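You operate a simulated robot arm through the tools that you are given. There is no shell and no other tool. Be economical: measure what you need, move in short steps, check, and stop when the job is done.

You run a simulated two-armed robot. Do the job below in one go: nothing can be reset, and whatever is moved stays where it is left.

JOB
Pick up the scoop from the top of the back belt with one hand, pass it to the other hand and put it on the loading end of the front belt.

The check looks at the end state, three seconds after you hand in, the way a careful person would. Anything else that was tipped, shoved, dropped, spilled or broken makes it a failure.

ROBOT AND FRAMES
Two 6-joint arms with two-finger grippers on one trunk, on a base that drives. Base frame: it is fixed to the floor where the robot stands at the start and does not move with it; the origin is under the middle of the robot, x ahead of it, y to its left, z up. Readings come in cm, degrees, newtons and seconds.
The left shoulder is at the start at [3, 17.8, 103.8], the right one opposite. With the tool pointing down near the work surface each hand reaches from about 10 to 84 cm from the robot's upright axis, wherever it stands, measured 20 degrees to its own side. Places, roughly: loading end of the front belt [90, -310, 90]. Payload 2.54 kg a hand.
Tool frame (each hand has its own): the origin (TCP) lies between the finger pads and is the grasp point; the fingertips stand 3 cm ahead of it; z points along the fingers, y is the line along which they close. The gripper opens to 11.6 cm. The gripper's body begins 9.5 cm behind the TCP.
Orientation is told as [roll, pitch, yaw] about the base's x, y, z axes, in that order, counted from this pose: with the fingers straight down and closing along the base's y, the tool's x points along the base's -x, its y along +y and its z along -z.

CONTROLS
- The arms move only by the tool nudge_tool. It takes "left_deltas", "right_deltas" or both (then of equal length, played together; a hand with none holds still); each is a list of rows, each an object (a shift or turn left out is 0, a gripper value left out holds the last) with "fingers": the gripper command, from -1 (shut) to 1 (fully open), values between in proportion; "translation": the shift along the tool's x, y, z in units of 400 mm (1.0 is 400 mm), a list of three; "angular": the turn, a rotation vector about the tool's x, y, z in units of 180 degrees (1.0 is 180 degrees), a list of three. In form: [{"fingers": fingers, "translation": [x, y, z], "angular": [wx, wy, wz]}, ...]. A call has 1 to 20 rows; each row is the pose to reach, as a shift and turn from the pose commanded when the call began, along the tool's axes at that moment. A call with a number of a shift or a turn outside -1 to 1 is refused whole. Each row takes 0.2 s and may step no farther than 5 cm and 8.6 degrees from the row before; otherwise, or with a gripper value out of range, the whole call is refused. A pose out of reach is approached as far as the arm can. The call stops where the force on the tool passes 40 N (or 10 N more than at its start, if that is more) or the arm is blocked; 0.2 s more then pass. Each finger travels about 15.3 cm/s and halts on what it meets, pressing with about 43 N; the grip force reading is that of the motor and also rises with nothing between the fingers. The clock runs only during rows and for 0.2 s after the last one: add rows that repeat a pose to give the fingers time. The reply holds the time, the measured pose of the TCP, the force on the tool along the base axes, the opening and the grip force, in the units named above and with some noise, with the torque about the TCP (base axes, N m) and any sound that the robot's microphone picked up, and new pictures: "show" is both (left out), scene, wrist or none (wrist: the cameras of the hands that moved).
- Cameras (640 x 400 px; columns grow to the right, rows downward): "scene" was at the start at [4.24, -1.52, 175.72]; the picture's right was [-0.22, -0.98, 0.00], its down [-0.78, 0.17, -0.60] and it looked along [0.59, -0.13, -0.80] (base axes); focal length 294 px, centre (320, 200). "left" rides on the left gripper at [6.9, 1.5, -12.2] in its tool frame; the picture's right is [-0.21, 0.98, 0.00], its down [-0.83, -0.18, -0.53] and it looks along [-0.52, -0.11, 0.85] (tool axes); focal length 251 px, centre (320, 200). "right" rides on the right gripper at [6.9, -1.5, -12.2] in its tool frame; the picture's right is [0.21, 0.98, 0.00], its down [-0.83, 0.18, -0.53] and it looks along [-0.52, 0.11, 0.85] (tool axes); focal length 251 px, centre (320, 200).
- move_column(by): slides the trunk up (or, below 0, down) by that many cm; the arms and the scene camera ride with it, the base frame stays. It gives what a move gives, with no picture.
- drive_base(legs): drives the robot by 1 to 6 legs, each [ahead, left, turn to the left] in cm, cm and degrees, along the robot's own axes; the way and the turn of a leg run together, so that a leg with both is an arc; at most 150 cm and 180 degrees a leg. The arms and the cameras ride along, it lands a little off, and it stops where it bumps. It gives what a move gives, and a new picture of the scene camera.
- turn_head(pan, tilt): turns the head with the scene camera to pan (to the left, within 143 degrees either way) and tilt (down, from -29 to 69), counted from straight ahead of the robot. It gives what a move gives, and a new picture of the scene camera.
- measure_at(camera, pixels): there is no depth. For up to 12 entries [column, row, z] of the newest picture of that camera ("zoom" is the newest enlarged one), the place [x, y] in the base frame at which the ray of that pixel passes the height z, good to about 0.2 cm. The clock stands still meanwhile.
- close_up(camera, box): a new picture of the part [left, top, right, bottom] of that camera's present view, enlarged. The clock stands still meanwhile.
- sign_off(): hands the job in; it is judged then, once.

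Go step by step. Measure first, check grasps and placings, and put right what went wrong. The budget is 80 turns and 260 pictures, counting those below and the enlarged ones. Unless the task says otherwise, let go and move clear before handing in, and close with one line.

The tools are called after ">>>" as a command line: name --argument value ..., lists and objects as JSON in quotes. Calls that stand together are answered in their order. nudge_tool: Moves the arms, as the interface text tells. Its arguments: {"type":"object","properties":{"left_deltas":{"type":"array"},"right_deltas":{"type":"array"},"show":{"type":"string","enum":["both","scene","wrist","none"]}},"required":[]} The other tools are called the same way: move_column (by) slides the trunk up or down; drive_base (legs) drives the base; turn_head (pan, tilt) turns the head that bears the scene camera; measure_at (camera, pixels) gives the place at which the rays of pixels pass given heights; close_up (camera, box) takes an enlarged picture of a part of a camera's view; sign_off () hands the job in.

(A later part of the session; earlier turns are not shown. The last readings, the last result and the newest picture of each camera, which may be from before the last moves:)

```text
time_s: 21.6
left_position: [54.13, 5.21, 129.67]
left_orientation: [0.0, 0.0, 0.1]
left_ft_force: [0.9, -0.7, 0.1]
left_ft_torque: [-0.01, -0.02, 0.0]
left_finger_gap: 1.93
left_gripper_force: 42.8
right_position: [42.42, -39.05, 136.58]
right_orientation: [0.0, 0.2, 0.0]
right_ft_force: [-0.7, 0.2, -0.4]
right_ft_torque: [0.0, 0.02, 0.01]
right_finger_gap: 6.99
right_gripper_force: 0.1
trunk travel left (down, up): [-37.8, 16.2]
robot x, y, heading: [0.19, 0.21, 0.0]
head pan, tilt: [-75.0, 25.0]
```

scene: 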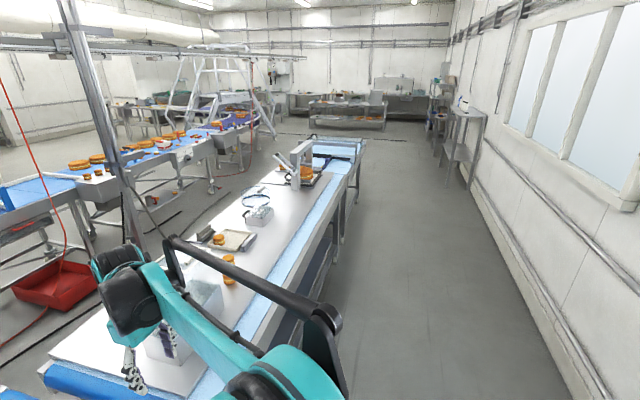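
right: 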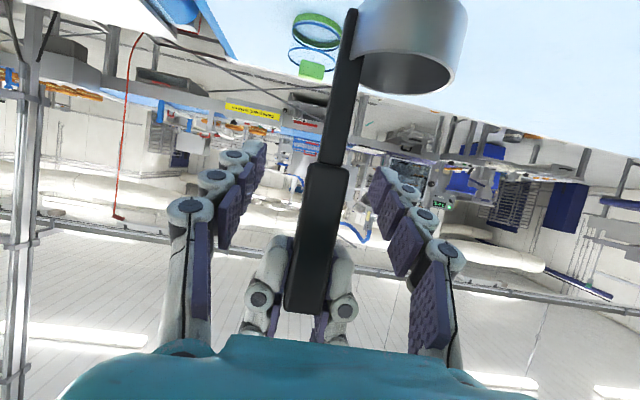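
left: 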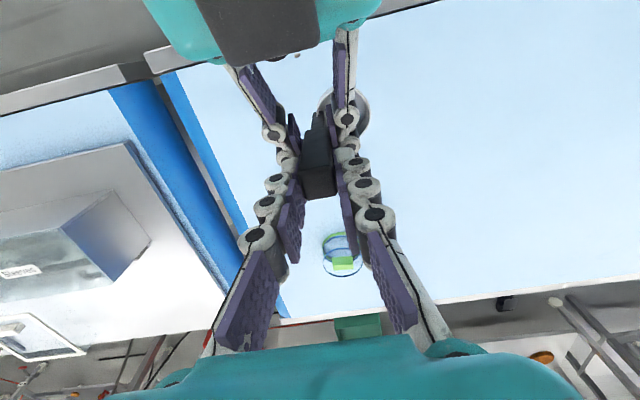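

The front belt runs away along -y with a gantry near its far end. I'll enlarge that area and measure some edges.

>>> close_up --camera "scene" --box '[200, 110, 420, 250]'

>>> measure_at --camera "scene" --pixels '[[350, 175, 97], [358, 158, 97], [312, 155, 97], [310, 180, 97], [285, 320, 97], [185, 360, 97], [355, 185, 97]]'

```text
2.86 times, centred on (310, 180) of scene
```

zoom: 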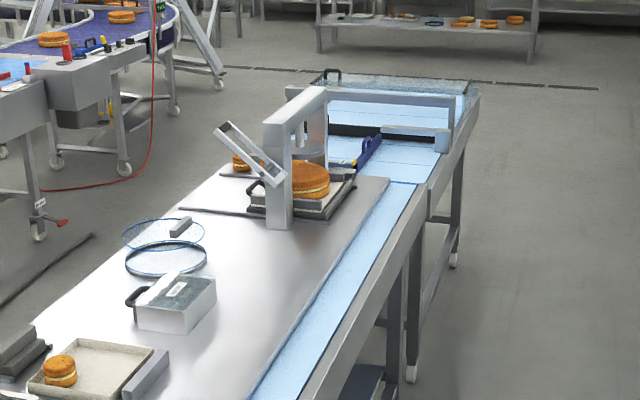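

```text
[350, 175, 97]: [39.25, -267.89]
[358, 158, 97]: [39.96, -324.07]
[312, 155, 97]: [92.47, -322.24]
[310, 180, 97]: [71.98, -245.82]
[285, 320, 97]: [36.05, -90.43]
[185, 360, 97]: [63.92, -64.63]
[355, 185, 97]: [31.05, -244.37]
```

Let me check the wall distance before backing off.

>>> measure_at --camera "scene" --pixels '[[500, 245, 0], [590, 385, 0], [460, 190, 0], [440, 140, 0], [348, 230, 0]]'

>>> drive_base --legs '[[-35, 0, 0]]'

```text
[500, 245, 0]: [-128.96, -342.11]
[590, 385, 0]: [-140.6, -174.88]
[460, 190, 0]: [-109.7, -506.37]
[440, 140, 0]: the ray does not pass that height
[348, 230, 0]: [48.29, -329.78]
```

```text
time_s: 23.8
left_position: [19.43, 4.98, 129.68]
left_orientation: [0.1, -0.1, -0.5]
left_ft_force: [-0.2, -0.4, -0.3]
left_ft_torque: [-0.02, -0.01, -0.01]
left_finger_gap: 1.92
left_gripper_force: 42.9
right_position: [7.35, -39.19, 136.7]
right_orientation: [0.0, 0.2, -0.2]
right_ft_force: [-0.1, -0.2, 1.2]
right_ft_torque: [0.0, 0.0, -0.04]
right_finger_gap: 6.97
right_gripper_force: 0.1
trunk travel left (down, up): [-37.8, 16.2]
robot x, y, heading: [-34.44, 0.12, -0.7]
head pan, tilt: [-75.0, 25.0]
```

scene: 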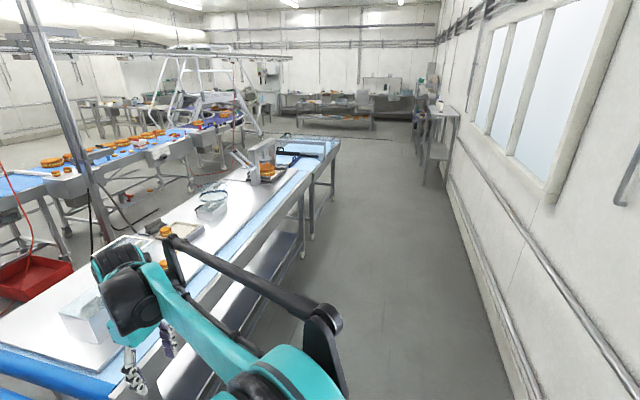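

The hands are clear of the belts. I'll drive right along the aisle in two legs.

>>> drive_base --legs '[[0, -140, 0.7], [0, -130, 0]]'

>>> turn_head --pan -20 --tilt 35

```text
time_s: 36.9
left_position: [17.58, -264.81, 129.72]
left_orientation: [-0.1, 0.0, -1.1]
left_ft_force: [0.9, -0.5, 0.7]
left_ft_torque: [-0.01, -0.05, 0.01]
left_finger_gap: 1.88
left_gripper_force: 42.9
right_position: [5.04, -308.85, 136.69]
right_orientation: [-0.1, 0.2, -0.9]
right_ft_force: [-1.1, 0.0, -0.7]
right_ft_torque: [0.0, 0.01, -0.06]
right_finger_gap: 6.95
right_gripper_force: 0.1
trunk travel left (down, up): [-37.8, 16.2]
robot x, y, heading: [-36.68, -268.87, -1.1]
head pan, tilt: [-75.0, 25.0]
```

scene: 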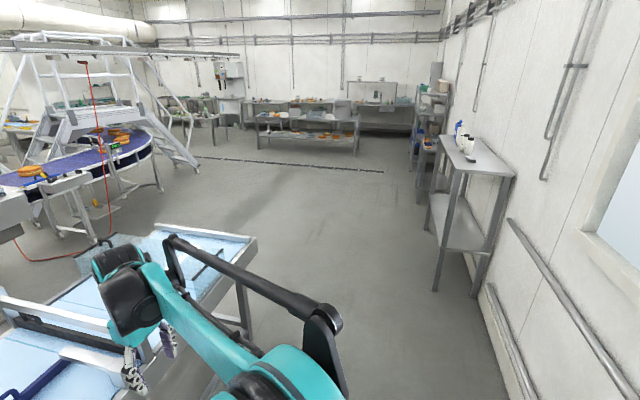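

```text
time_s: 38.1
left_position: [17.63, -264.85, 129.6]
left_orientation: [0.0, 0.0, -0.9]
left_ft_force: [0.6, -0.2, -0.4]
left_ft_torque: [-0.05, 0.0, 0.02]
left_finger_gap: 1.92
left_gripper_force: 42.9
right_position: [5.22, -308.81, 136.69]
right_orientation: [-0.1, 0.1, -0.9]
right_ft_force: [0.0, -0.6, -1.2]
right_ft_torque: [0.04, -0.02, -0.02]
right_finger_gap: 6.96
right_gripper_force: 0.0
trunk travel left (down, up): [-37.8, 16.2]
robot x, y, heading: [-36.52, -269.26, -0.9]
head pan, tilt: [-20.0, 35.0]
```

scene: 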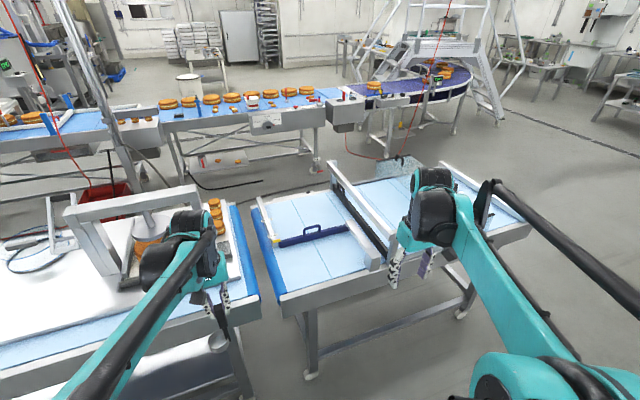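

A separate belt table now shows at (260–530, 165–300), with a cross rail around (360,215) and a blue tool at (310,235). I'll measure it and enlarge.

>>> measure_at --camera "scene" --pixels '[[260, 205, 97], [282, 300, 97], [330, 175, 97], [380, 260, 97], [440, 168, 97], [525, 222, 97], [278, 243, 97], [345, 230, 97], [300, 275, 97], [340, 268, 97], [310, 210, 97]]'

>>> close_up --camera "scene" --box '[230, 140, 550, 320]'

```text
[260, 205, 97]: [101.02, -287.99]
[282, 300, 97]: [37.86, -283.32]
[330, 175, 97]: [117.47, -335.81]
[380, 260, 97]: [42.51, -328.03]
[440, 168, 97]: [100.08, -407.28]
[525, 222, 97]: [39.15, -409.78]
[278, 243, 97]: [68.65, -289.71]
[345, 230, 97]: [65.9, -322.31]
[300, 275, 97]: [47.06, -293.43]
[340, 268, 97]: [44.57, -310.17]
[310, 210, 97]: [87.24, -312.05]
```

```text
2.00 times, centred on (390, 230) of scene
```

zoom: 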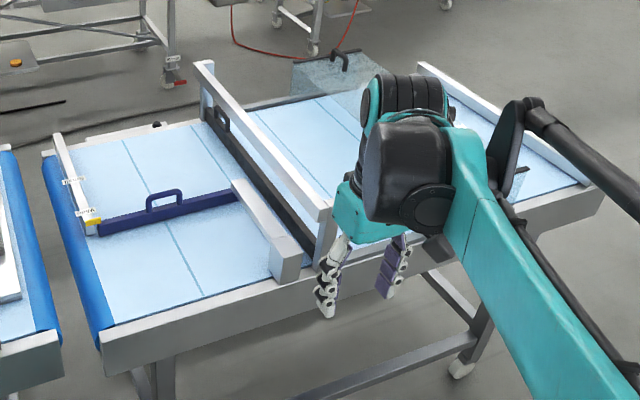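

The front belt spans y≈-283 to -410. I need a closer look at its loading end, so I'll move right about 40 cm, raise the trunk a bit, and look straight at it.

>>> drive_base --legs '[[0, -42, 1]]'

>>> turn_head --pan 0 --tilt 40

>>> close_up --camera "scene" --box '[160, 80, 480, 280]'

>>> close_up --camera "left" --box '[0, 0, 640, 400]'

```text
time_s: 40.8
left_position: [17.15, -306.41, 129.71]
left_orientation: [0.0, 0.0, 0.3]
left_ft_force: [0.6, -0.5, -0.2]
left_ft_torque: [0.01, 0.0, 0.01]
left_finger_gap: 1.9
left_gripper_force: 43.3
right_position: [5.66, -350.61, 136.58]
right_orientation: [0.0, 0.2, 0.2]
right_ft_force: [0.9, 0.6, -0.4]
right_ft_torque: [-0.02, -0.01, -0.01]
right_finger_gap: 6.95
right_gripper_force: 0.1
trunk travel left (down, up): [-37.8, 16.2]
robot x, y, heading: [-36.79, -311.73, 0.1]
head pan, tilt: [-20.0, 35.0]
```

scene: 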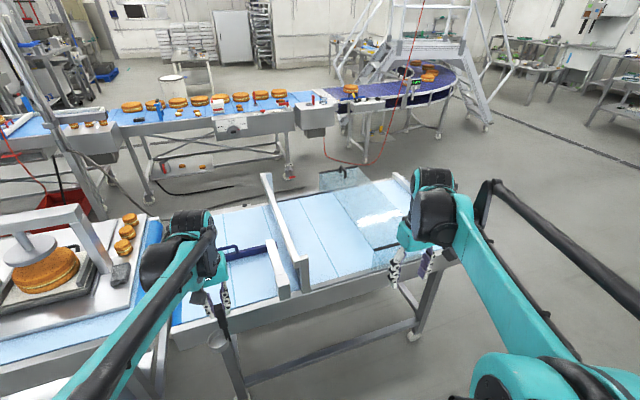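

```text
time_s: 41.6
left_position: [17.24, -306.29, 129.69]
left_orientation: [-0.1, 0.1, 0.2]
left_ft_force: [0.7, 0.5, 0.6]
left_ft_torque: [-0.03, -0.03, -0.02]
left_finger_gap: 1.92
left_gripper_force: 43.3
right_position: [5.56, -350.54, 136.8]
right_orientation: [0.0, 0.2, 0.3]
right_ft_force: [0.3, 1.2, 0.1]
right_ft_torque: [0.0, -0.03, -0.01]
right_finger_gap: 6.96
right_gripper_force: 0.1
trunk travel left (down, up): [-37.8, 16.2]
robot x, y, heading: [-36.63, -311.71, 0.2]
head pan, tilt: [0.0, 40.0]
```

scene: 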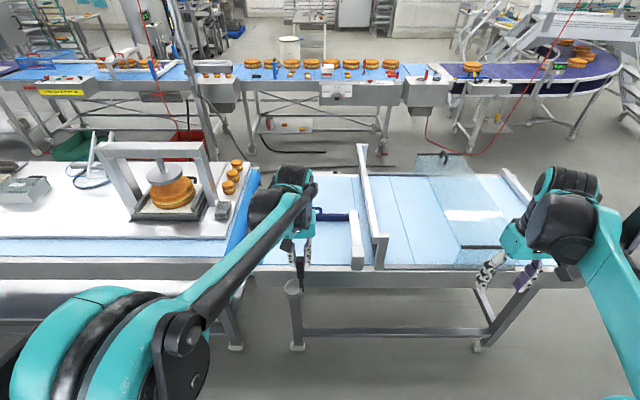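

```text
2.00 times, centred on (320, 180) of scene
```

zoom: 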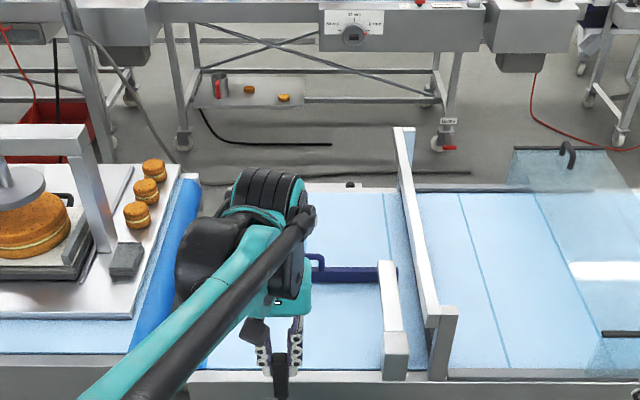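

```text
1.00 times, centred on (320, 200) of left (not enlarged: the box is as wide or as high as the picture)
```

zoom: 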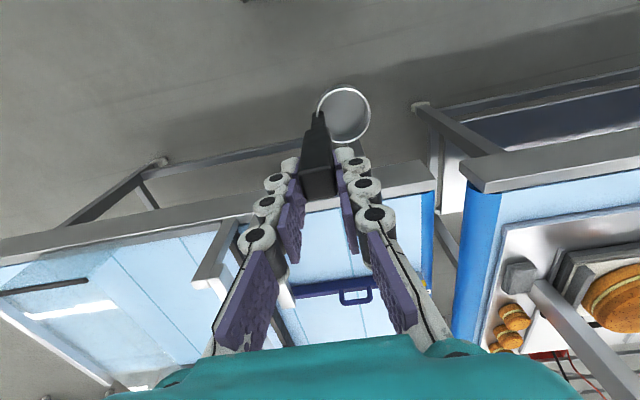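

The spot (90,-310) is the belt area beyond the blue handled bar. I'll measure bounds from this view for a couple of assumed heights, and move the left hand slightly to refresh its picture.

>>> measure_at --camera "scene" --pixels '[[353, 177, 92], [353, 177, 98], [380, 270, 92], [380, 270, 98], [336, 220, 92], [336, 220, 98], [335, 263, 92], [335, 263, 98], [354, 178, 92], [360, 143, 105], [352, 212, 100], [375, 235, 105]]'

>>> nudge_tool --left_deltas '[{"translation": [-0.05, 0, -0.075]}, {"translation": [-0.1, 0, -0.15]}, {"translation": [-0.1, 0, -0.15]}]' --show "wrist"

```text
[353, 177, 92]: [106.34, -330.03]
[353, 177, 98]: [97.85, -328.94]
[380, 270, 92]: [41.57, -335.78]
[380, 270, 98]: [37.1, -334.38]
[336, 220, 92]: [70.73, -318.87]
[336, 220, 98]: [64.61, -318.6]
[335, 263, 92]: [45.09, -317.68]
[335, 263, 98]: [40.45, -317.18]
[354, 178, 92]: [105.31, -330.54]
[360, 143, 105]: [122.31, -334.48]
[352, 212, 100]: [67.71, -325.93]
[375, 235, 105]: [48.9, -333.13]
```

```text
time_s: 42.4
left_position: [21.14, -306.28, 135.76]
left_orientation: [0.0, 0.0, 0.4]
left_ft_force: [-0.2, -0.2, -1.2]
left_ft_torque: [-0.02, -0.02, 0.0]
left_finger_gap: 1.92
left_gripper_force: 42.7
right_position: [5.6, -350.69, 136.59]
right_orientation: [0.0, 0.3, 0.4]
right_ft_force: [-0.1, -0.2, -0.8]
right_ft_torque: [-0.02, 0.01, 0.02]
right_finger_gap: 6.95
right_gripper_force: 0.1
trunk travel left (down, up): [-37.8, 16.2]
robot x, y, heading: [-36.75, -311.85, -0.1]
head pan, tilt: [0.0, 40.0]
```

left: 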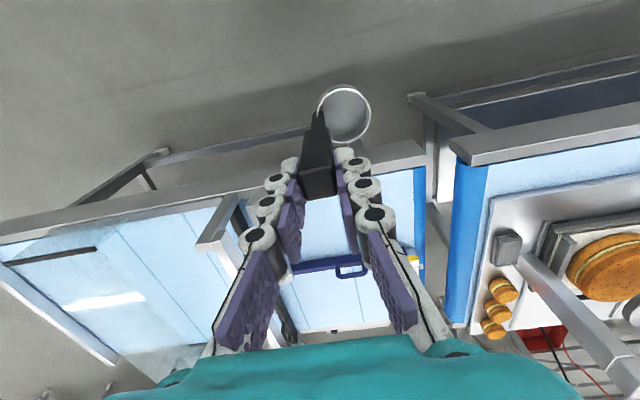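

>>> measure_at --camera "left" --pixels '[[425, 166, 92], [425, 166, 98], [370, 180, 92], [370, 180, 98], [424, 262, 92], [424, 262, 98], [333, 330, 92], [333, 330, 98], [393, 262, 92], [393, 262, 98], [325, 283, 92], [325, 283, 98]]'

>>> close_up --camera "left" --box '[180, 130, 460, 350]'

>>> close_up --camera "scene" --box '[230, 150, 410, 290]'

```text
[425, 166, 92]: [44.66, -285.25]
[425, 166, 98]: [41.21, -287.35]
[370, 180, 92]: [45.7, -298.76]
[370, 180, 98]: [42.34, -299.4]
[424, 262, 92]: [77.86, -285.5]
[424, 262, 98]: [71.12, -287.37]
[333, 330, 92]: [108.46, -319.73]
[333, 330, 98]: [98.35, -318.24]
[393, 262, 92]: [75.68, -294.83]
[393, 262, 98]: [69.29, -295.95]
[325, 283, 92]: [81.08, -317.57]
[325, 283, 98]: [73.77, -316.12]
```

```text
1.82 times, centred on (320, 240) of left
```

zoom: 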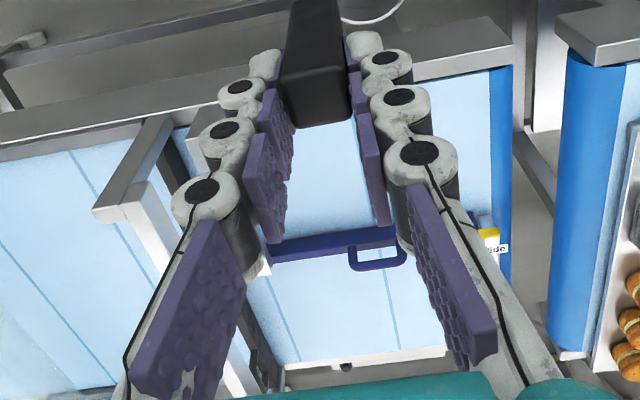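

```text
2.86 times, centred on (320, 220) of scene
```

zoom: 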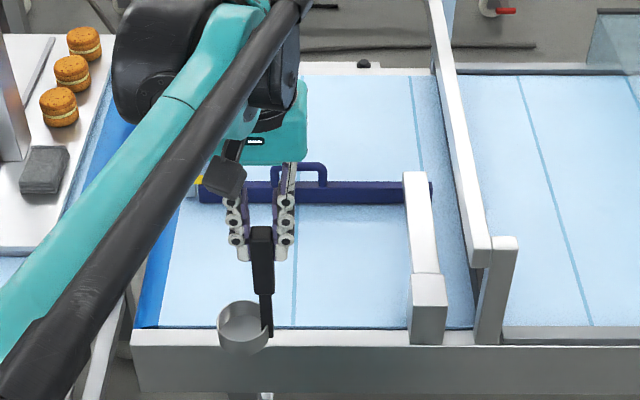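

I'll raise the trunk 10 cm for clearance over the partition and cover, then drive forward to the same standoff as at the back belt.

>>> move_column --by 8

>>> drive_base --legs '[[36, 0, 0]]'

>>> turn_head --pan 0 --tilt 50

>>> close_up --camera "left" --box '[0, 0, 640, 400]'

```text
time_s: 43.6
left_position: [21.03, -306.34, 143.71]
left_orientation: [0.0, 0.0, 0.3]
left_ft_force: [-0.6, 0.3, -0.9]
left_ft_torque: [-0.01, 0.0, -0.02]
left_finger_gap: 1.91
left_gripper_force: 42.9
right_position: [5.63, -350.63, 144.61]
right_orientation: [0.0, 0.2, 0.3]
right_ft_force: [0.1, -0.3, 0.4]
right_ft_torque: [-0.01, 0.02, 0.02]
right_finger_gap: 6.94
right_gripper_force: 0.0
trunk travel left (down, up): [-45.8, 8.2]
robot x, y, heading: [-36.95, -311.64, 0.1]
head pan, tilt: [0.0, 40.0]
```

```text
time_s: 45.9
left_position: [57.47, -305.93, 143.72]
left_orientation: [0.1, 0.0, 0.5]
left_ft_force: [-0.4, 0.7, -1.6]
left_ft_torque: [-0.05, -0.01, 0.0]
left_finger_gap: 1.88
left_gripper_force: 43.2
right_position: [42.07, -350.28, 144.81]
right_orientation: [-0.1, 0.1, 0.4]
right_ft_force: [0.1, -0.4, -0.3]
right_ft_torque: [0.0, 0.01, -0.01]
right_finger_gap: 6.95
right_gripper_force: 0.1
trunk travel left (down, up): [-45.8, 8.2]
robot x, y, heading: [-0.59, -311.6, 0.5]
head pan, tilt: [0.0, 40.0]
```

scene: 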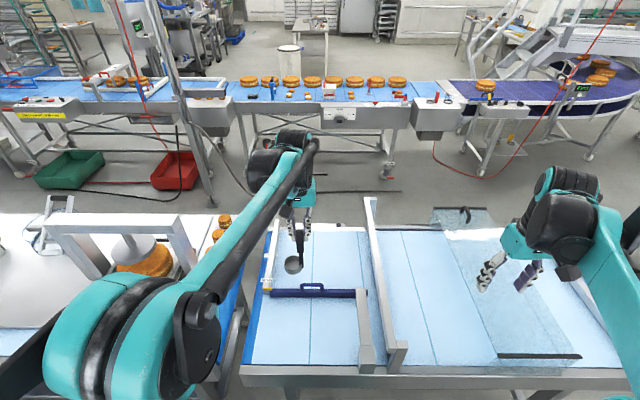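

```text
time_s: 46.6
left_position: [57.56, -305.85, 143.71]
left_orientation: [0.0, 0.0, 0.5]
left_ft_force: [0.4, 0.1, -2.1]
left_ft_torque: [-0.03, -0.02, 0.02]
left_finger_gap: 1.91
left_gripper_force: 42.7
right_position: [42.11, -350.26, 144.63]
right_orientation: [0.0, 0.3, 0.5]
right_ft_force: [0.1, 0.2, 0.3]
right_ft_torque: [-0.03, 0.02, 0.03]
right_finger_gap: 6.96
right_gripper_force: 0.1
trunk travel left (down, up): [-45.8, 8.2]
robot x, y, heading: [-0.37, -311.51, 0.4]
head pan, tilt: [0.0, 50.0]
```

scene: 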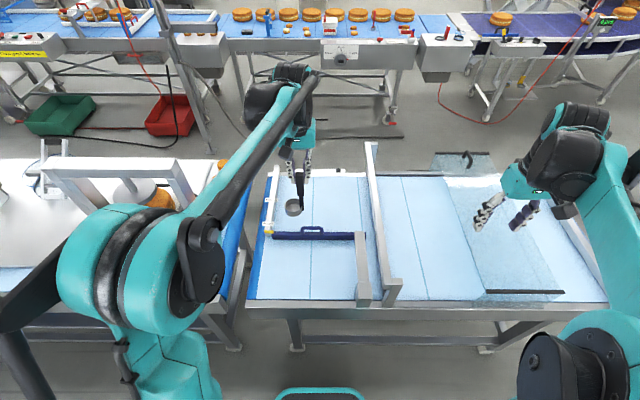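

```text
1.00 times, centred on (320, 200) of left (not enlarged: the box is as wide or as high as the picture)
```

zoom: 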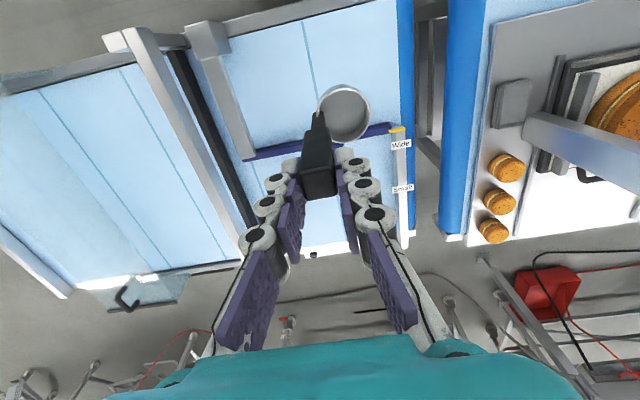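

Labels read "Wide"/"Small" on the left rail, so the bar is a guide. I'll move the left hand forward 20 cm over the far area and refresh the pictures.

>>> nudge_tool --left_deltas '[{"translation": [-0.11, 0, 0]}, {"translation": [-0.22, 0, 0]}, {"translation": [-0.33, 0, 0]}, {"translation": [-0.44, 0, 0]}, {"translation": [-0.54, 0, 0]}, {"translation": [-0.54, 0, 0]}]' --show "both"

>>> measure_at --camera "scene" --pixels '[[320, 177, 92], [320, 177, 98], [272, 240, 92], [272, 240, 98], [355, 240, 92], [355, 240, 98], [320, 298, 92], [320, 298, 98], [370, 180, 98], [315, 234, 98]]'

>>> close_up --camera "scene" --box '[220, 120, 420, 320]'

```text
time_s: 48.0
left_position: [74.24, -305.19, 142.44]
left_orientation: [0.0, 0.0, 0.4]
left_ft_force: [0.3, -0.6, -1.6]
left_ft_torque: [-0.03, -0.03, -0.02]
left_finger_gap: 1.92
left_gripper_force: 42.9
left hand out of reach, approached as far as the arm can: row 4, 5, 6
right_position: [42.12, -350.31, 144.63]
right_orientation: [0.0, 0.2, 0.5]
right_ft_force: [-0.7, 0.8, 0.3]
right_ft_torque: [0.0, 0.01, 0.04]
right_finger_gap: 6.97
right_gripper_force: 0.0
trunk travel left (down, up): [-45.8, 8.2]
robot x, y, heading: [-0.44, -311.57, 0.3]
head pan, tilt: [0.0, 50.0]
```

scene: 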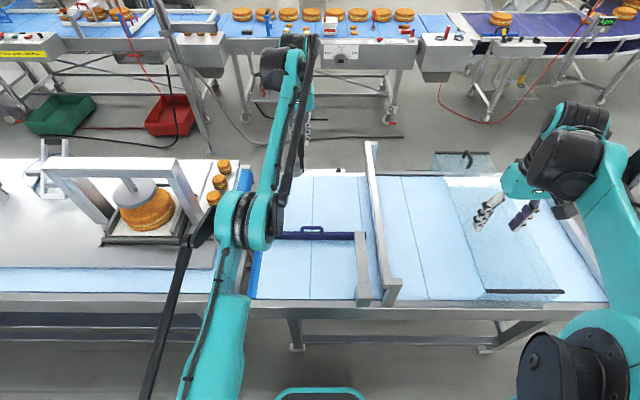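
left: 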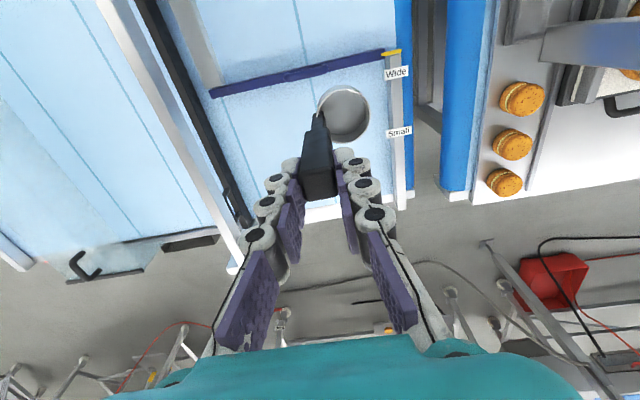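

```text
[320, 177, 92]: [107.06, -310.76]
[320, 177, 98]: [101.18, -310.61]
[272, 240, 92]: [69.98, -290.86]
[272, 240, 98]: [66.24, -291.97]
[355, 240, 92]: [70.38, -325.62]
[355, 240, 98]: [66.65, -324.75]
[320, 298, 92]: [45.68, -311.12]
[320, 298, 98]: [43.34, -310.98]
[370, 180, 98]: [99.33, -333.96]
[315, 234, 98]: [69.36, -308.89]
```

```text
2.00 times, centred on (320, 220) of scene
```

zoom: 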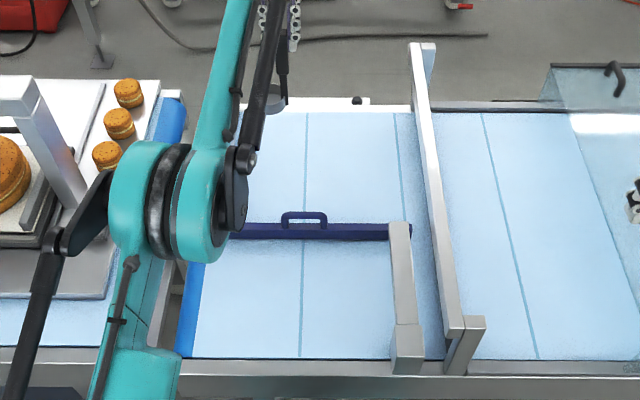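

I'll cross-check belt height using the seam/bar crossing (left (310,70), scene (311.5,240)) and the far edge.

>>> close_up --camera "left" --box '[180, 0, 440, 230]'

>>> measure_at --camera "scene" --pixels '[[311.5, 241, 88], [311.5, 241, 92], [311.5, 241, 96], [311.5, 241, 100], [310, 298, 92], [310, 298, 100], [313, 176.5, 92], [313, 176.5, 100]]'

>>> measure_at --camera "left" --pixels '[[310, 71, 88], [310, 71, 92], [310, 71, 96], [310, 71, 100], [325, 208, 92], [325, 208, 100], [385, 197, 92], [385, 197, 100]]'

```text
1.74 times, centred on (310, 115) of left
```

zoom: 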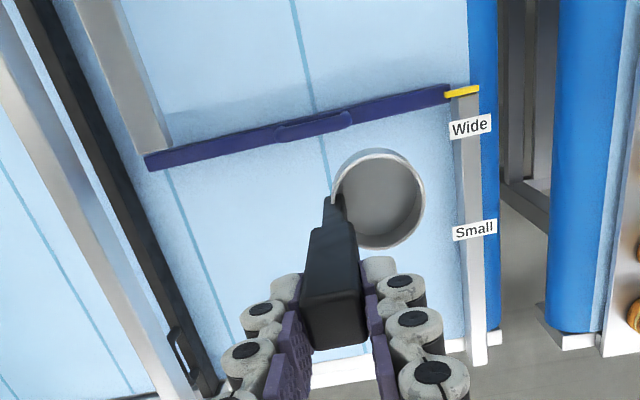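

```text
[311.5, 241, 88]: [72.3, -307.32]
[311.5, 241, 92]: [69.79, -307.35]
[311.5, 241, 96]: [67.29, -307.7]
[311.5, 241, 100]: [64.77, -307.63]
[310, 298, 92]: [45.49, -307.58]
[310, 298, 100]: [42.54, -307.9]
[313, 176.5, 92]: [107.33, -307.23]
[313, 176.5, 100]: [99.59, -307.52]
```

```text
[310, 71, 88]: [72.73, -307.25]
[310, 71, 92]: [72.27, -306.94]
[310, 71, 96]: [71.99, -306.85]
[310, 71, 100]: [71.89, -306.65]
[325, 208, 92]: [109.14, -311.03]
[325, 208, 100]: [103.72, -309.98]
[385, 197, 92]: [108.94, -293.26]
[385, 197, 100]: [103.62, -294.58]
```

The belt height comes out at 90–91, the guide bar at x≈71 and the far edge at x≈107. I'll aim for the handle at about (85,-309), which puts the cup near (85,-306). I need a bit more reach, so I'll drive 7 cm forward and 4 cm right.

>>> drive_base --legs '[[7, -4, 0]]'

```text
time_s: 49.1
left_position: [81.12, -309.05, 142.59]
left_orientation: [0.1, -0.1, 0.4]
left_ft_force: [0.9, -0.5, -2.2]
left_ft_torque: [-0.03, 0.01, -0.02]
left_finger_gap: 1.89
left_gripper_force: 43.1
right_position: [48.89, -354.15, 144.72]
right_orientation: [-0.1, 0.3, 0.5]
right_ft_force: [-0.4, 0.0, -0.2]
right_ft_torque: [0.01, -0.01, -0.03]
right_finger_gap: 6.98
right_gripper_force: 0.0
trunk travel left (down, up): [-45.8, 8.2]
robot x, y, heading: [6.54, -315.48, 0.6]
head pan, tilt: [0.0, 50.0]
```

scene: 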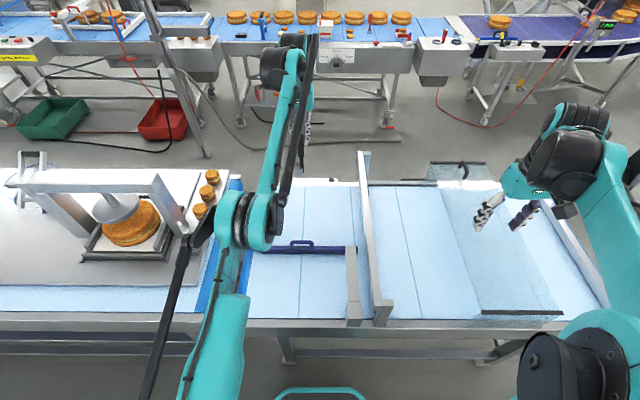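

The left hand is at (81,-309,142.6) over the area beyond the bar. I'll lower it with the arm by 25 cm and look.

>>> nudge_tool --left_deltas '[{"translation": [0.03, 0, 0.1]}, {"translation": [0.03, 0, 0.2]}, {"translation": [0.03, 0, 0.3]}, {"translation": [0.03, 0, 0.4]}, {"translation": [0.03, 0, 0.5]}, {"translation": [0.03, 0, 0.625]}, {"translation": [0.03, 0, 0.625]}]' --show "both"

```text
time_s: 50.7
left_position: [79.99, -309.12, 117.65]
left_orientation: [-0.1, 0.0, 0.5]
left_ft_force: [0.4, -0.5, 0.3]
left_ft_torque: [-0.06, -0.01, 0.02]
left_finger_gap: 1.9
left_gripper_force: 43.2
right_position: [48.96, -354.31, 144.74]
right_orientation: [0.1, 0.2, 0.6]
right_ft_force: [0.8, -0.1, 0.2]
right_ft_torque: [-0.03, 0.0, -0.05]
right_finger_gap: 6.98
right_gripper_force: 0.1
trunk travel left (down, up): [-45.8, 8.2]
robot x, y, heading: [6.32, -315.28, 0.5]
head pan, tilt: [0.0, 50.0]
```

scene: 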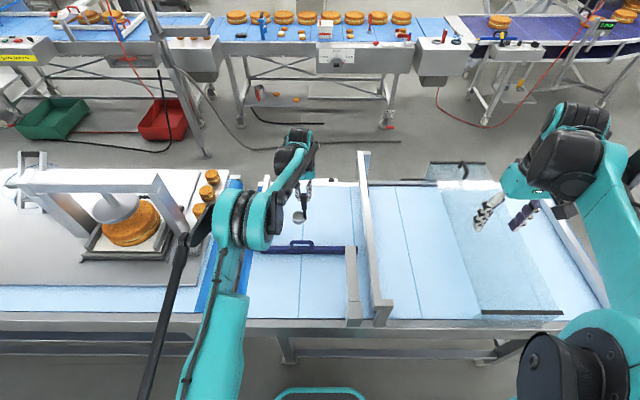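
left: 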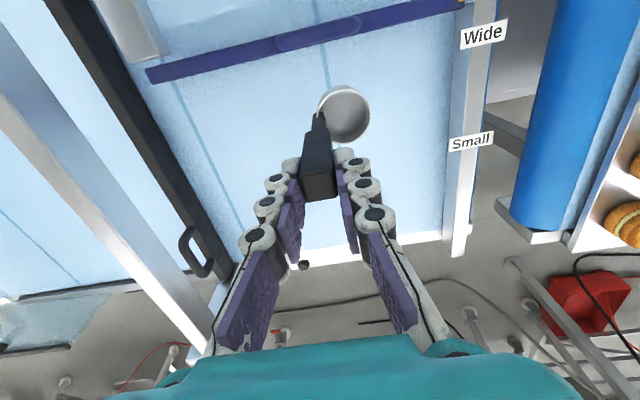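

The cup (left (345,113)) is past the bar. I'll recheck belt height with this closer pair, since the picture is fresh.

>>> measure_at --camera "left" --pixels '[[345, 245, 88], [345, 245, 92], [345, 245, 96], [318, 35, 92], [445, 232, 90], [445, 232, 94], [152, 78, 92]]'

>>> measure_at --camera "scene" --pixels '[[300, 187, 88], [300, 187, 92], [300, 187, 96], [300, 218, 100], [300, 222, 100], [300, 222, 103], [305, 186.5, 92]]'

>>> close_up --camera "scene" --box '[240, 150, 380, 270]'

```text
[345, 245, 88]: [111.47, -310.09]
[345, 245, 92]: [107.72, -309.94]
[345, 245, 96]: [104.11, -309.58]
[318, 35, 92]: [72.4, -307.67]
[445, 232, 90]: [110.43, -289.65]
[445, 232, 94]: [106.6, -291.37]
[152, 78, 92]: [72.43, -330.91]
```

```text
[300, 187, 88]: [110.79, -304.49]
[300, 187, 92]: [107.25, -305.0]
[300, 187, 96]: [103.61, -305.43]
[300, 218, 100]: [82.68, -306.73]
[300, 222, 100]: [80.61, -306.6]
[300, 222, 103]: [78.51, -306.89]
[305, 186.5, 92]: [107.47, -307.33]
```

```text
3.33 times, centred on (310, 210) of scene
```

zoom: 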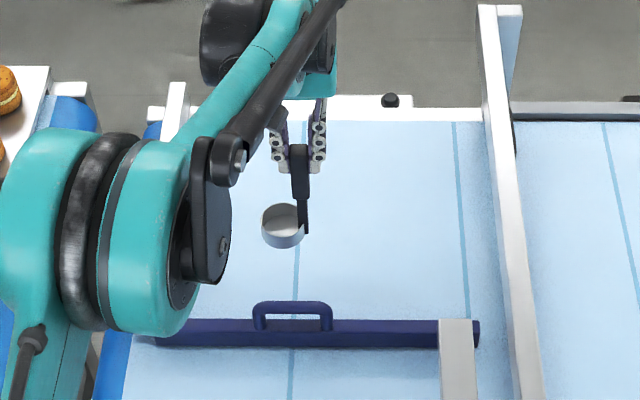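

I'll go forward 4.5 cm and down to 3–4 cm above the expected contact height.

>>> nudge_tool --left_deltas '[{"translation": [-0.06, 0, 0]}, {"translation": [-0.1125, 0, 0.05]}, {"translation": [-0.1125, 0, 0.125]}, {"translation": [-0.1125, 0, 0.2]}, {"translation": [-0.1125, 0, 0.2]}]' --show "both"

>>> close_up --camera "scene" --box '[240, 150, 380, 270]'

```text
time_s: 51.9
left_position: [84.59, -308.88, 109.66]
left_orientation: [0.2, -0.2, 0.4]
left_ft_force: [-0.1, -0.4, -0.8]
left_ft_torque: [0.02, -0.03, 0.03]
left_finger_gap: 1.89
left_gripper_force: 43.4
right_position: [48.94, -354.22, 144.68]
right_orientation: [-0.1, 0.2, 0.4]
right_ft_force: [-0.5, 0.5, 0.0]
right_ft_torque: [-0.02, -0.02, 0.0]
right_finger_gap: 6.96
right_gripper_force: 0.0
trunk travel left (down, up): [-45.8, 8.2]
robot x, y, heading: [6.45, -315.65, 0.5]
head pan, tilt: [0.0, 50.0]
```

scene: 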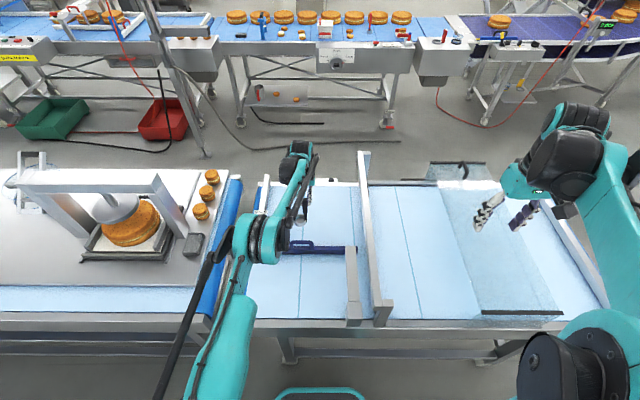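
left: 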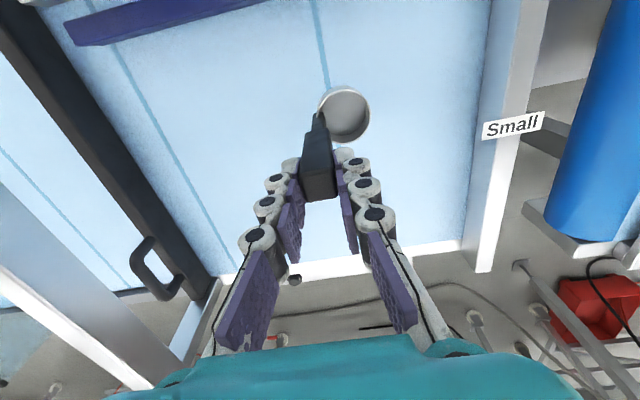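

```text
3.33 times, centred on (310, 210) of scene
```

zoom: 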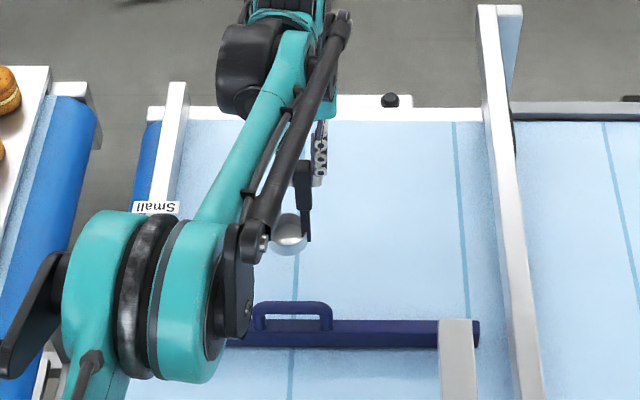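

About 4.4 cm remains by estimate. I'll lower 3 cm first, then go in fine steps watching the force.

>>> nudge_tool --left_deltas '[{"translation": [0, 0, 0.025]}, {"translation": [0, 0, 0.05]}, {"translation": [0, 0, 0.075]}, {"translation": [0, 0, 0.075]}]' --show "wrist"

>>> close_up --camera "left" --box '[240, 40, 440, 200]'

>>> close_up --camera "scene" --box '[270, 180, 350, 240]'

```text
time_s: 52.9
left_position: [83.56, -308.82, 107.14]
left_orientation: [0.0, -0.1, 0.4]
left_ft_force: [-0.6, 0.5, -1.6]
left_ft_torque: [-0.02, -0.01, 0.01]
left_finger_gap: 1.89
left_gripper_force: 42.4
left hand out of reach, approached as far as the arm can: row 1, 2, 3, 4
right_position: [49.03, -354.12, 144.75]
right_orientation: [0.0, 0.2, 0.4]
right_ft_force: [0.5, 0.2, -1.3]
right_ft_torque: [0.01, 0.04, 0.0]
right_finger_gap: 6.95
right_gripper_force: 0.2
trunk travel left (down, up): [-45.8, 8.2]
robot x, y, heading: [6.33, -315.87, 0.5]
head pan, tilt: [0.0, 50.0]
```

left: 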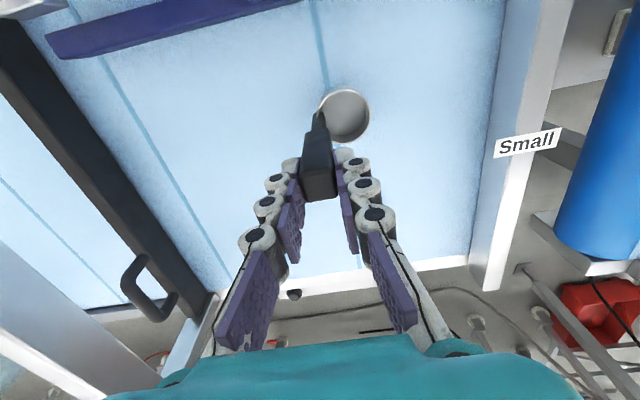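

```text
2.50 times, centred on (340, 120) of left
```

zoom: 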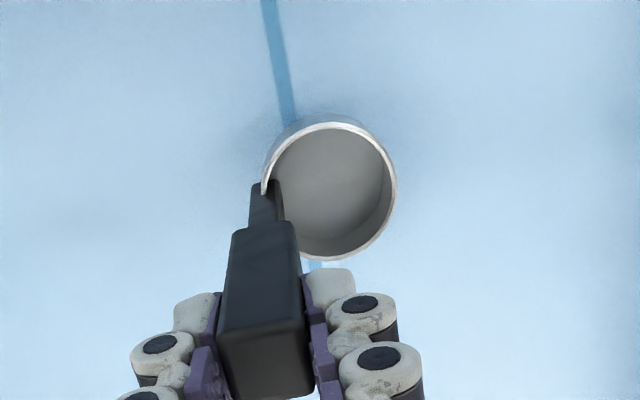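

```text
6.67 times, centred on (310, 210) of scene
```

zoom: 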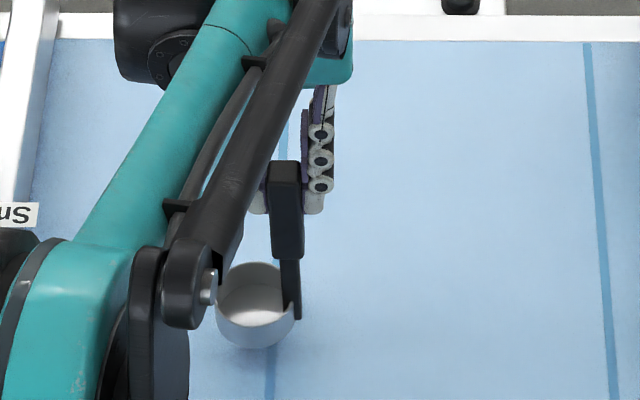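

The hand is at its reach limit, so I'll lower the rest with the trunk in small steps, watching the force.

>>> move_column --by -1

>>> move_column --by -0.4

```text
time_s: 53.5
left_position: [83.5, -308.86, 106.07]
left_orientation: [-0.1, -0.1, 0.5]
left_ft_force: [-0.6, 0.0, -1.7]
left_ft_torque: [0.02, 0.01, -0.02]
left_finger_gap: 1.9
left_gripper_force: 42.7
right_position: [49.09, -354.24, 143.75]
right_orientation: [0.0, 0.2, 0.5]
right_ft_force: [-0.7, 0.8, 0.5]
right_ft_torque: [0.02, -0.03, 0.01]
right_finger_gap: 6.97
right_gripper_force: 0.0
trunk travel left (down, up): [-44.8, 9.2]
robot x, y, heading: [6.76, -315.36, 0.2]
head pan, tilt: [0.0, 50.0]
```

```text
time_s: 54.0
left_position: [83.55, -308.88, 105.65]
left_orientation: [0.1, -0.1, 0.4]
left_ft_force: [-0.5, 0.8, -1.0]
left_ft_torque: [0.02, -0.01, 0.02]
left_finger_gap: 1.86
left_gripper_force: 43.4
right_position: [49.1, -354.17, 143.25]
right_orientation: [0.0, 0.2, 0.5]
right_ft_force: [0.9, 0.4, -0.2]
right_ft_torque: [0.03, -0.03, -0.04]
right_finger_gap: 6.98
right_gripper_force: 0.0
trunk travel left (down, up): [-44.4, 9.6]
robot x, y, heading: [6.15, -315.38, 0.4]
head pan, tilt: [0.0, 50.0]
```

No contact yet (force -1 N). I'll continue in small steps.

>>> move_column --by -0.3

>>> close_up --camera "left" --box '[280, 60, 400, 150]'

>>> close_up --camera "scene" --box '[270, 180, 350, 240]'

```text
time_s: 54.5
left_position: [83.47, -308.91, 105.4]
left_orientation: [0.0, 0.0, 0.3]
left_ft_force: [-0.9, -0.4, -1.2]
left_ft_torque: [-0.02, -0.01, -0.01]
left_finger_gap: 1.89
left_gripper_force: 42.8
right_position: [49.17, -354.19, 142.91]
right_orientation: [0.1, 0.2, 0.4]
right_ft_force: [-0.7, -0.3, -0.1]
right_ft_torque: [0.02, -0.01, 0.0]
right_finger_gap: 6.98
right_gripper_force: 0.1
trunk travel left (down, up): [-44.1, 9.9]
robot x, y, heading: [6.43, -315.09, 0.5]
head pan, tilt: [0.0, 50.0]
```

```text
4.44 times, centred on (340, 105) of left
```

zoom: 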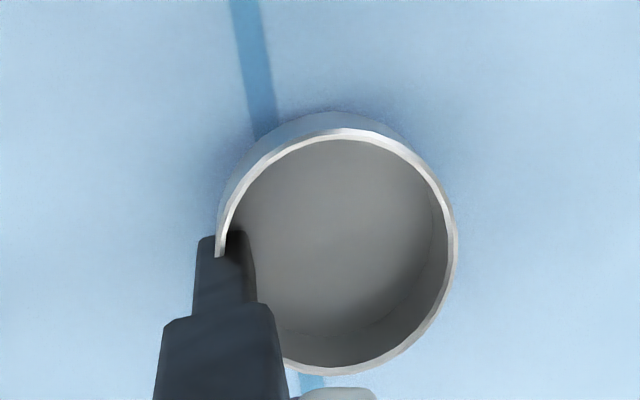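

```text
6.67 times, centred on (310, 210) of scene
```

zoom: 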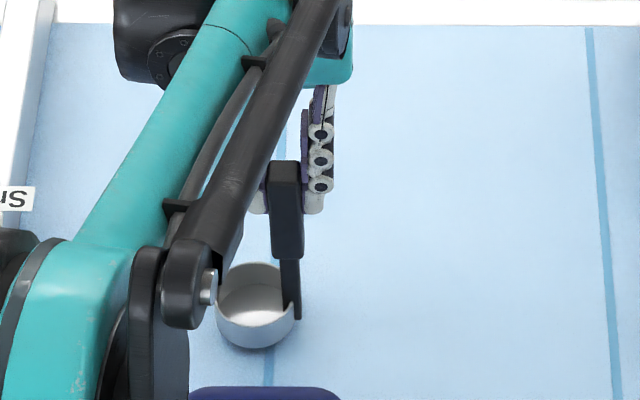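

The contact shadow is closing in. Continuing in 0.3 cm steps.

>>> move_column --by -0.3

>>> move_column --by -0.3

```text
time_s: 55.0
left_position: [83.42, -308.88, 105.13]
left_orientation: [0.1, -0.1, 0.5]
left_ft_force: [0.0, 0.4, -1.5]
left_ft_torque: [0.0, -0.02, -0.03]
left_finger_gap: 1.91
left_gripper_force: 43.1
right_position: [49.15, -354.27, 142.67]
right_orientation: [-0.1, 0.1, 0.5]
right_ft_force: [-0.3, -0.6, -0.3]
right_ft_torque: [-0.02, -0.05, -0.04]
right_finger_gap: 6.95
right_gripper_force: 0.1
trunk travel left (down, up): [-43.8, 10.2]
robot x, y, heading: [5.94, -315.36, 0.3]
head pan, tilt: [0.0, 50.0]
```

```text
time_s: 55.5
left_position: [83.5, -308.82, 104.81]
left_orientation: [0.0, -0.2, 0.4]
left_ft_force: [0.1, 0.1, -1.7]
left_ft_torque: [0.02, -0.03, 0.01]
left_finger_gap: 1.9
left_gripper_force: 42.4
right_position: [49.04, -354.26, 142.43]
right_orientation: [0.0, 0.2, 0.6]
right_ft_force: [0.5, 0.3, 0.5]
right_ft_torque: [0.01, 0.02, 0.0]
right_finger_gap: 6.94
right_gripper_force: 0.1
trunk travel left (down, up): [-43.5, 10.5]
robot x, y, heading: [6.41, -315.64, 0.3]
head pan, tilt: [0.0, 50.0]
```

>>> move_column --by -0.3

>>> move_column --by -0.3

>>> close_up --camera "left" --box '[280, 60, 400, 150]'

```text
time_s: 56.1
left_position: [83.42, -308.93, 104.7]
left_orientation: [0.0, -0.3, 0.5]
left_ft_force: [5.0, -1.2, 19.7]
left_ft_torque: [0.07, -0.38, -0.01]
left_finger_gap: 1.93
left_gripper_force: 43.1
right_position: [49.01, -354.26, 142.13]
right_orientation: [0.0, 0.1, 0.4]
right_ft_force: [-0.3, -0.3, 0.1]
right_ft_torque: [-0.02, 0.01, 0.02]
right_finger_gap: 6.95
right_gripper_force: 0.1
trunk travel left (down, up): [-43.2, 10.8]
robot x, y, heading: [6.31, -315.25, 0.4]
head pan, tilt: [0.0, 50.0]
```

```text
time_s: 56.6
left_position: [83.29, -308.94, 104.51]
left_orientation: [0.0, -0.2, 0.3]
left_ft_force: [4.5, -3.6, 35.9]
left_ft_torque: [0.01, 0.08, -0.01]
left_finger_gap: 1.94
left_gripper_force: 43.4
right_position: [48.63, -354.24, 141.79]
right_orientation: [-0.1, 0.1, 0.4]
right_ft_force: [-0.3, 0.1, 0.0]
right_ft_torque: [-0.01, 0.02, -0.01]
right_finger_gap: 6.94
right_gripper_force: 0.0
trunk travel left (down, up): [-42.9, 11.1]
robot x, y, heading: [6.83, -315.61, 0.7]
head pan, tilt: [0.0, 50.0]
```

```text
4.44 times, centred on (340, 105) of left
```

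zoom: 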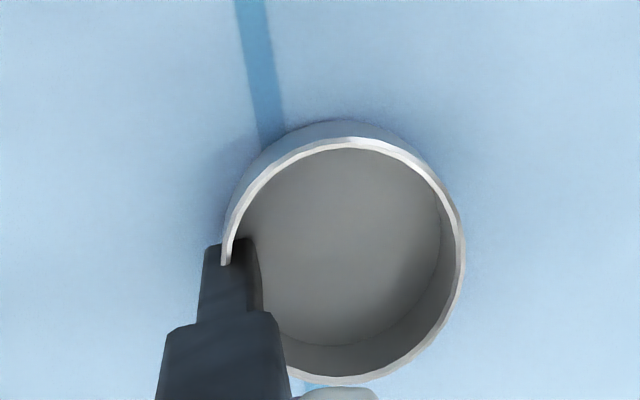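

Contact is made (force 20–36 N at z≈104.7). I'll ease off 0.5 cm to unload it before releasing.

>>> move_column --by 0.5

```text
time_s: 57.1
left_position: [83.43, -308.83, 104.63]
left_orientation: [0.0, -0.1, 0.4]
left_ft_force: [-0.2, 0.4, -1.5]
left_ft_torque: [-0.06, 0.01, 0.0]
left_finger_gap: 1.89
left_gripper_force: 43.2
right_position: [49.02, -354.19, 142.32]
right_orientation: [0.0, 0.2, 0.5]
right_ft_force: [0.3, -0.1, 0.5]
right_ft_torque: [-0.02, 0.0, -0.01]
right_finger_gap: 6.97
right_gripper_force: 0.1
trunk travel left (down, up): [-43.4, 10.6]
robot x, y, heading: [5.97, -315.58, 0.2]
head pan, tilt: [0.0, 50.0]
```

The load is off at touch height. I'll open the left fingers.

>>> nudge_tool --left_deltas '[{"fingers": -0.6}, {"fingers": -0.2}, {"fingers": 0.1}, {"fingers": 0.1}]' --show "both"

>>> close_up --camera "left" --box '[240, 40, 440, 200]'

```text
time_s: 58.1
left_position: [83.49, -308.9, 104.67]
left_orientation: [0.0, -0.2, 0.4]
left_ft_force: [0.2, -0.4, -0.1]
left_ft_torque: [-0.01, 0.01, 0.01]
left_finger_gap: 6.37
left_gripper_force: 0.1
right_position: [49.03, -354.19, 142.11]
right_orientation: [0.0, 0.2, 0.5]
right_ft_force: [0.0, 0.1, -0.9]
right_ft_torque: [-0.02, -0.02, -0.01]
right_finger_gap: 6.96
right_gripper_force: 0.0
trunk travel left (down, up): [-43.4, 10.6]
robot x, y, heading: [6.36, -315.48, 0.5]
head pan, tilt: [0.0, 50.0]
```

scene: 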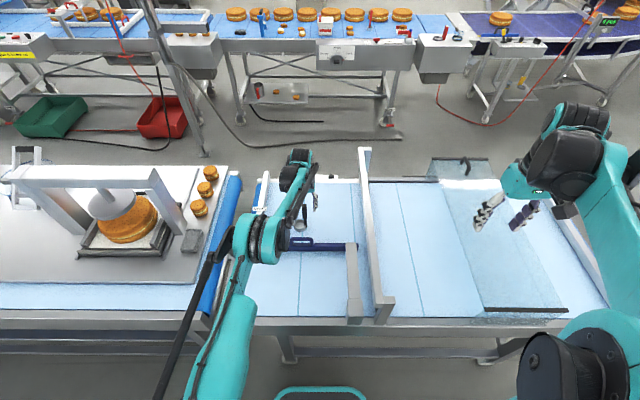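
left: 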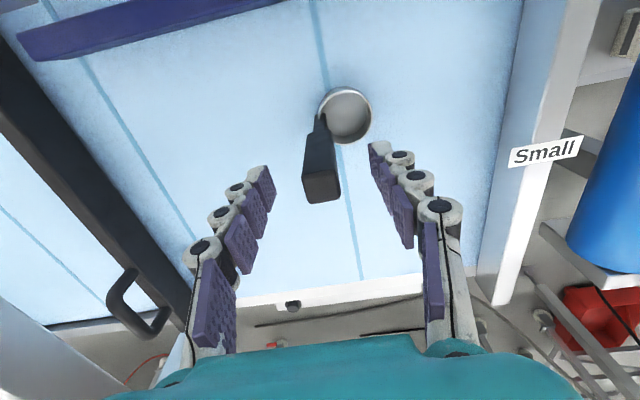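

```text
2.50 times, centred on (340, 120) of left
```

zoom: 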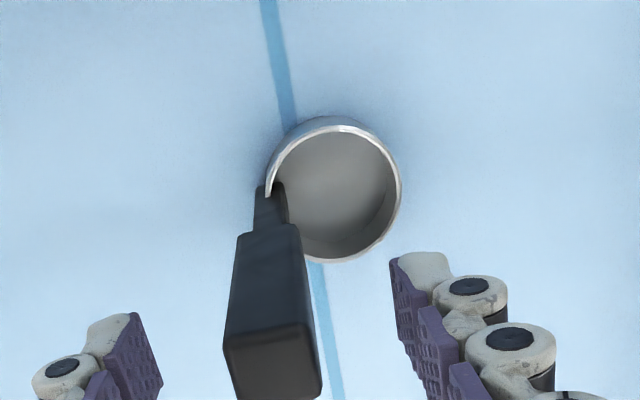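

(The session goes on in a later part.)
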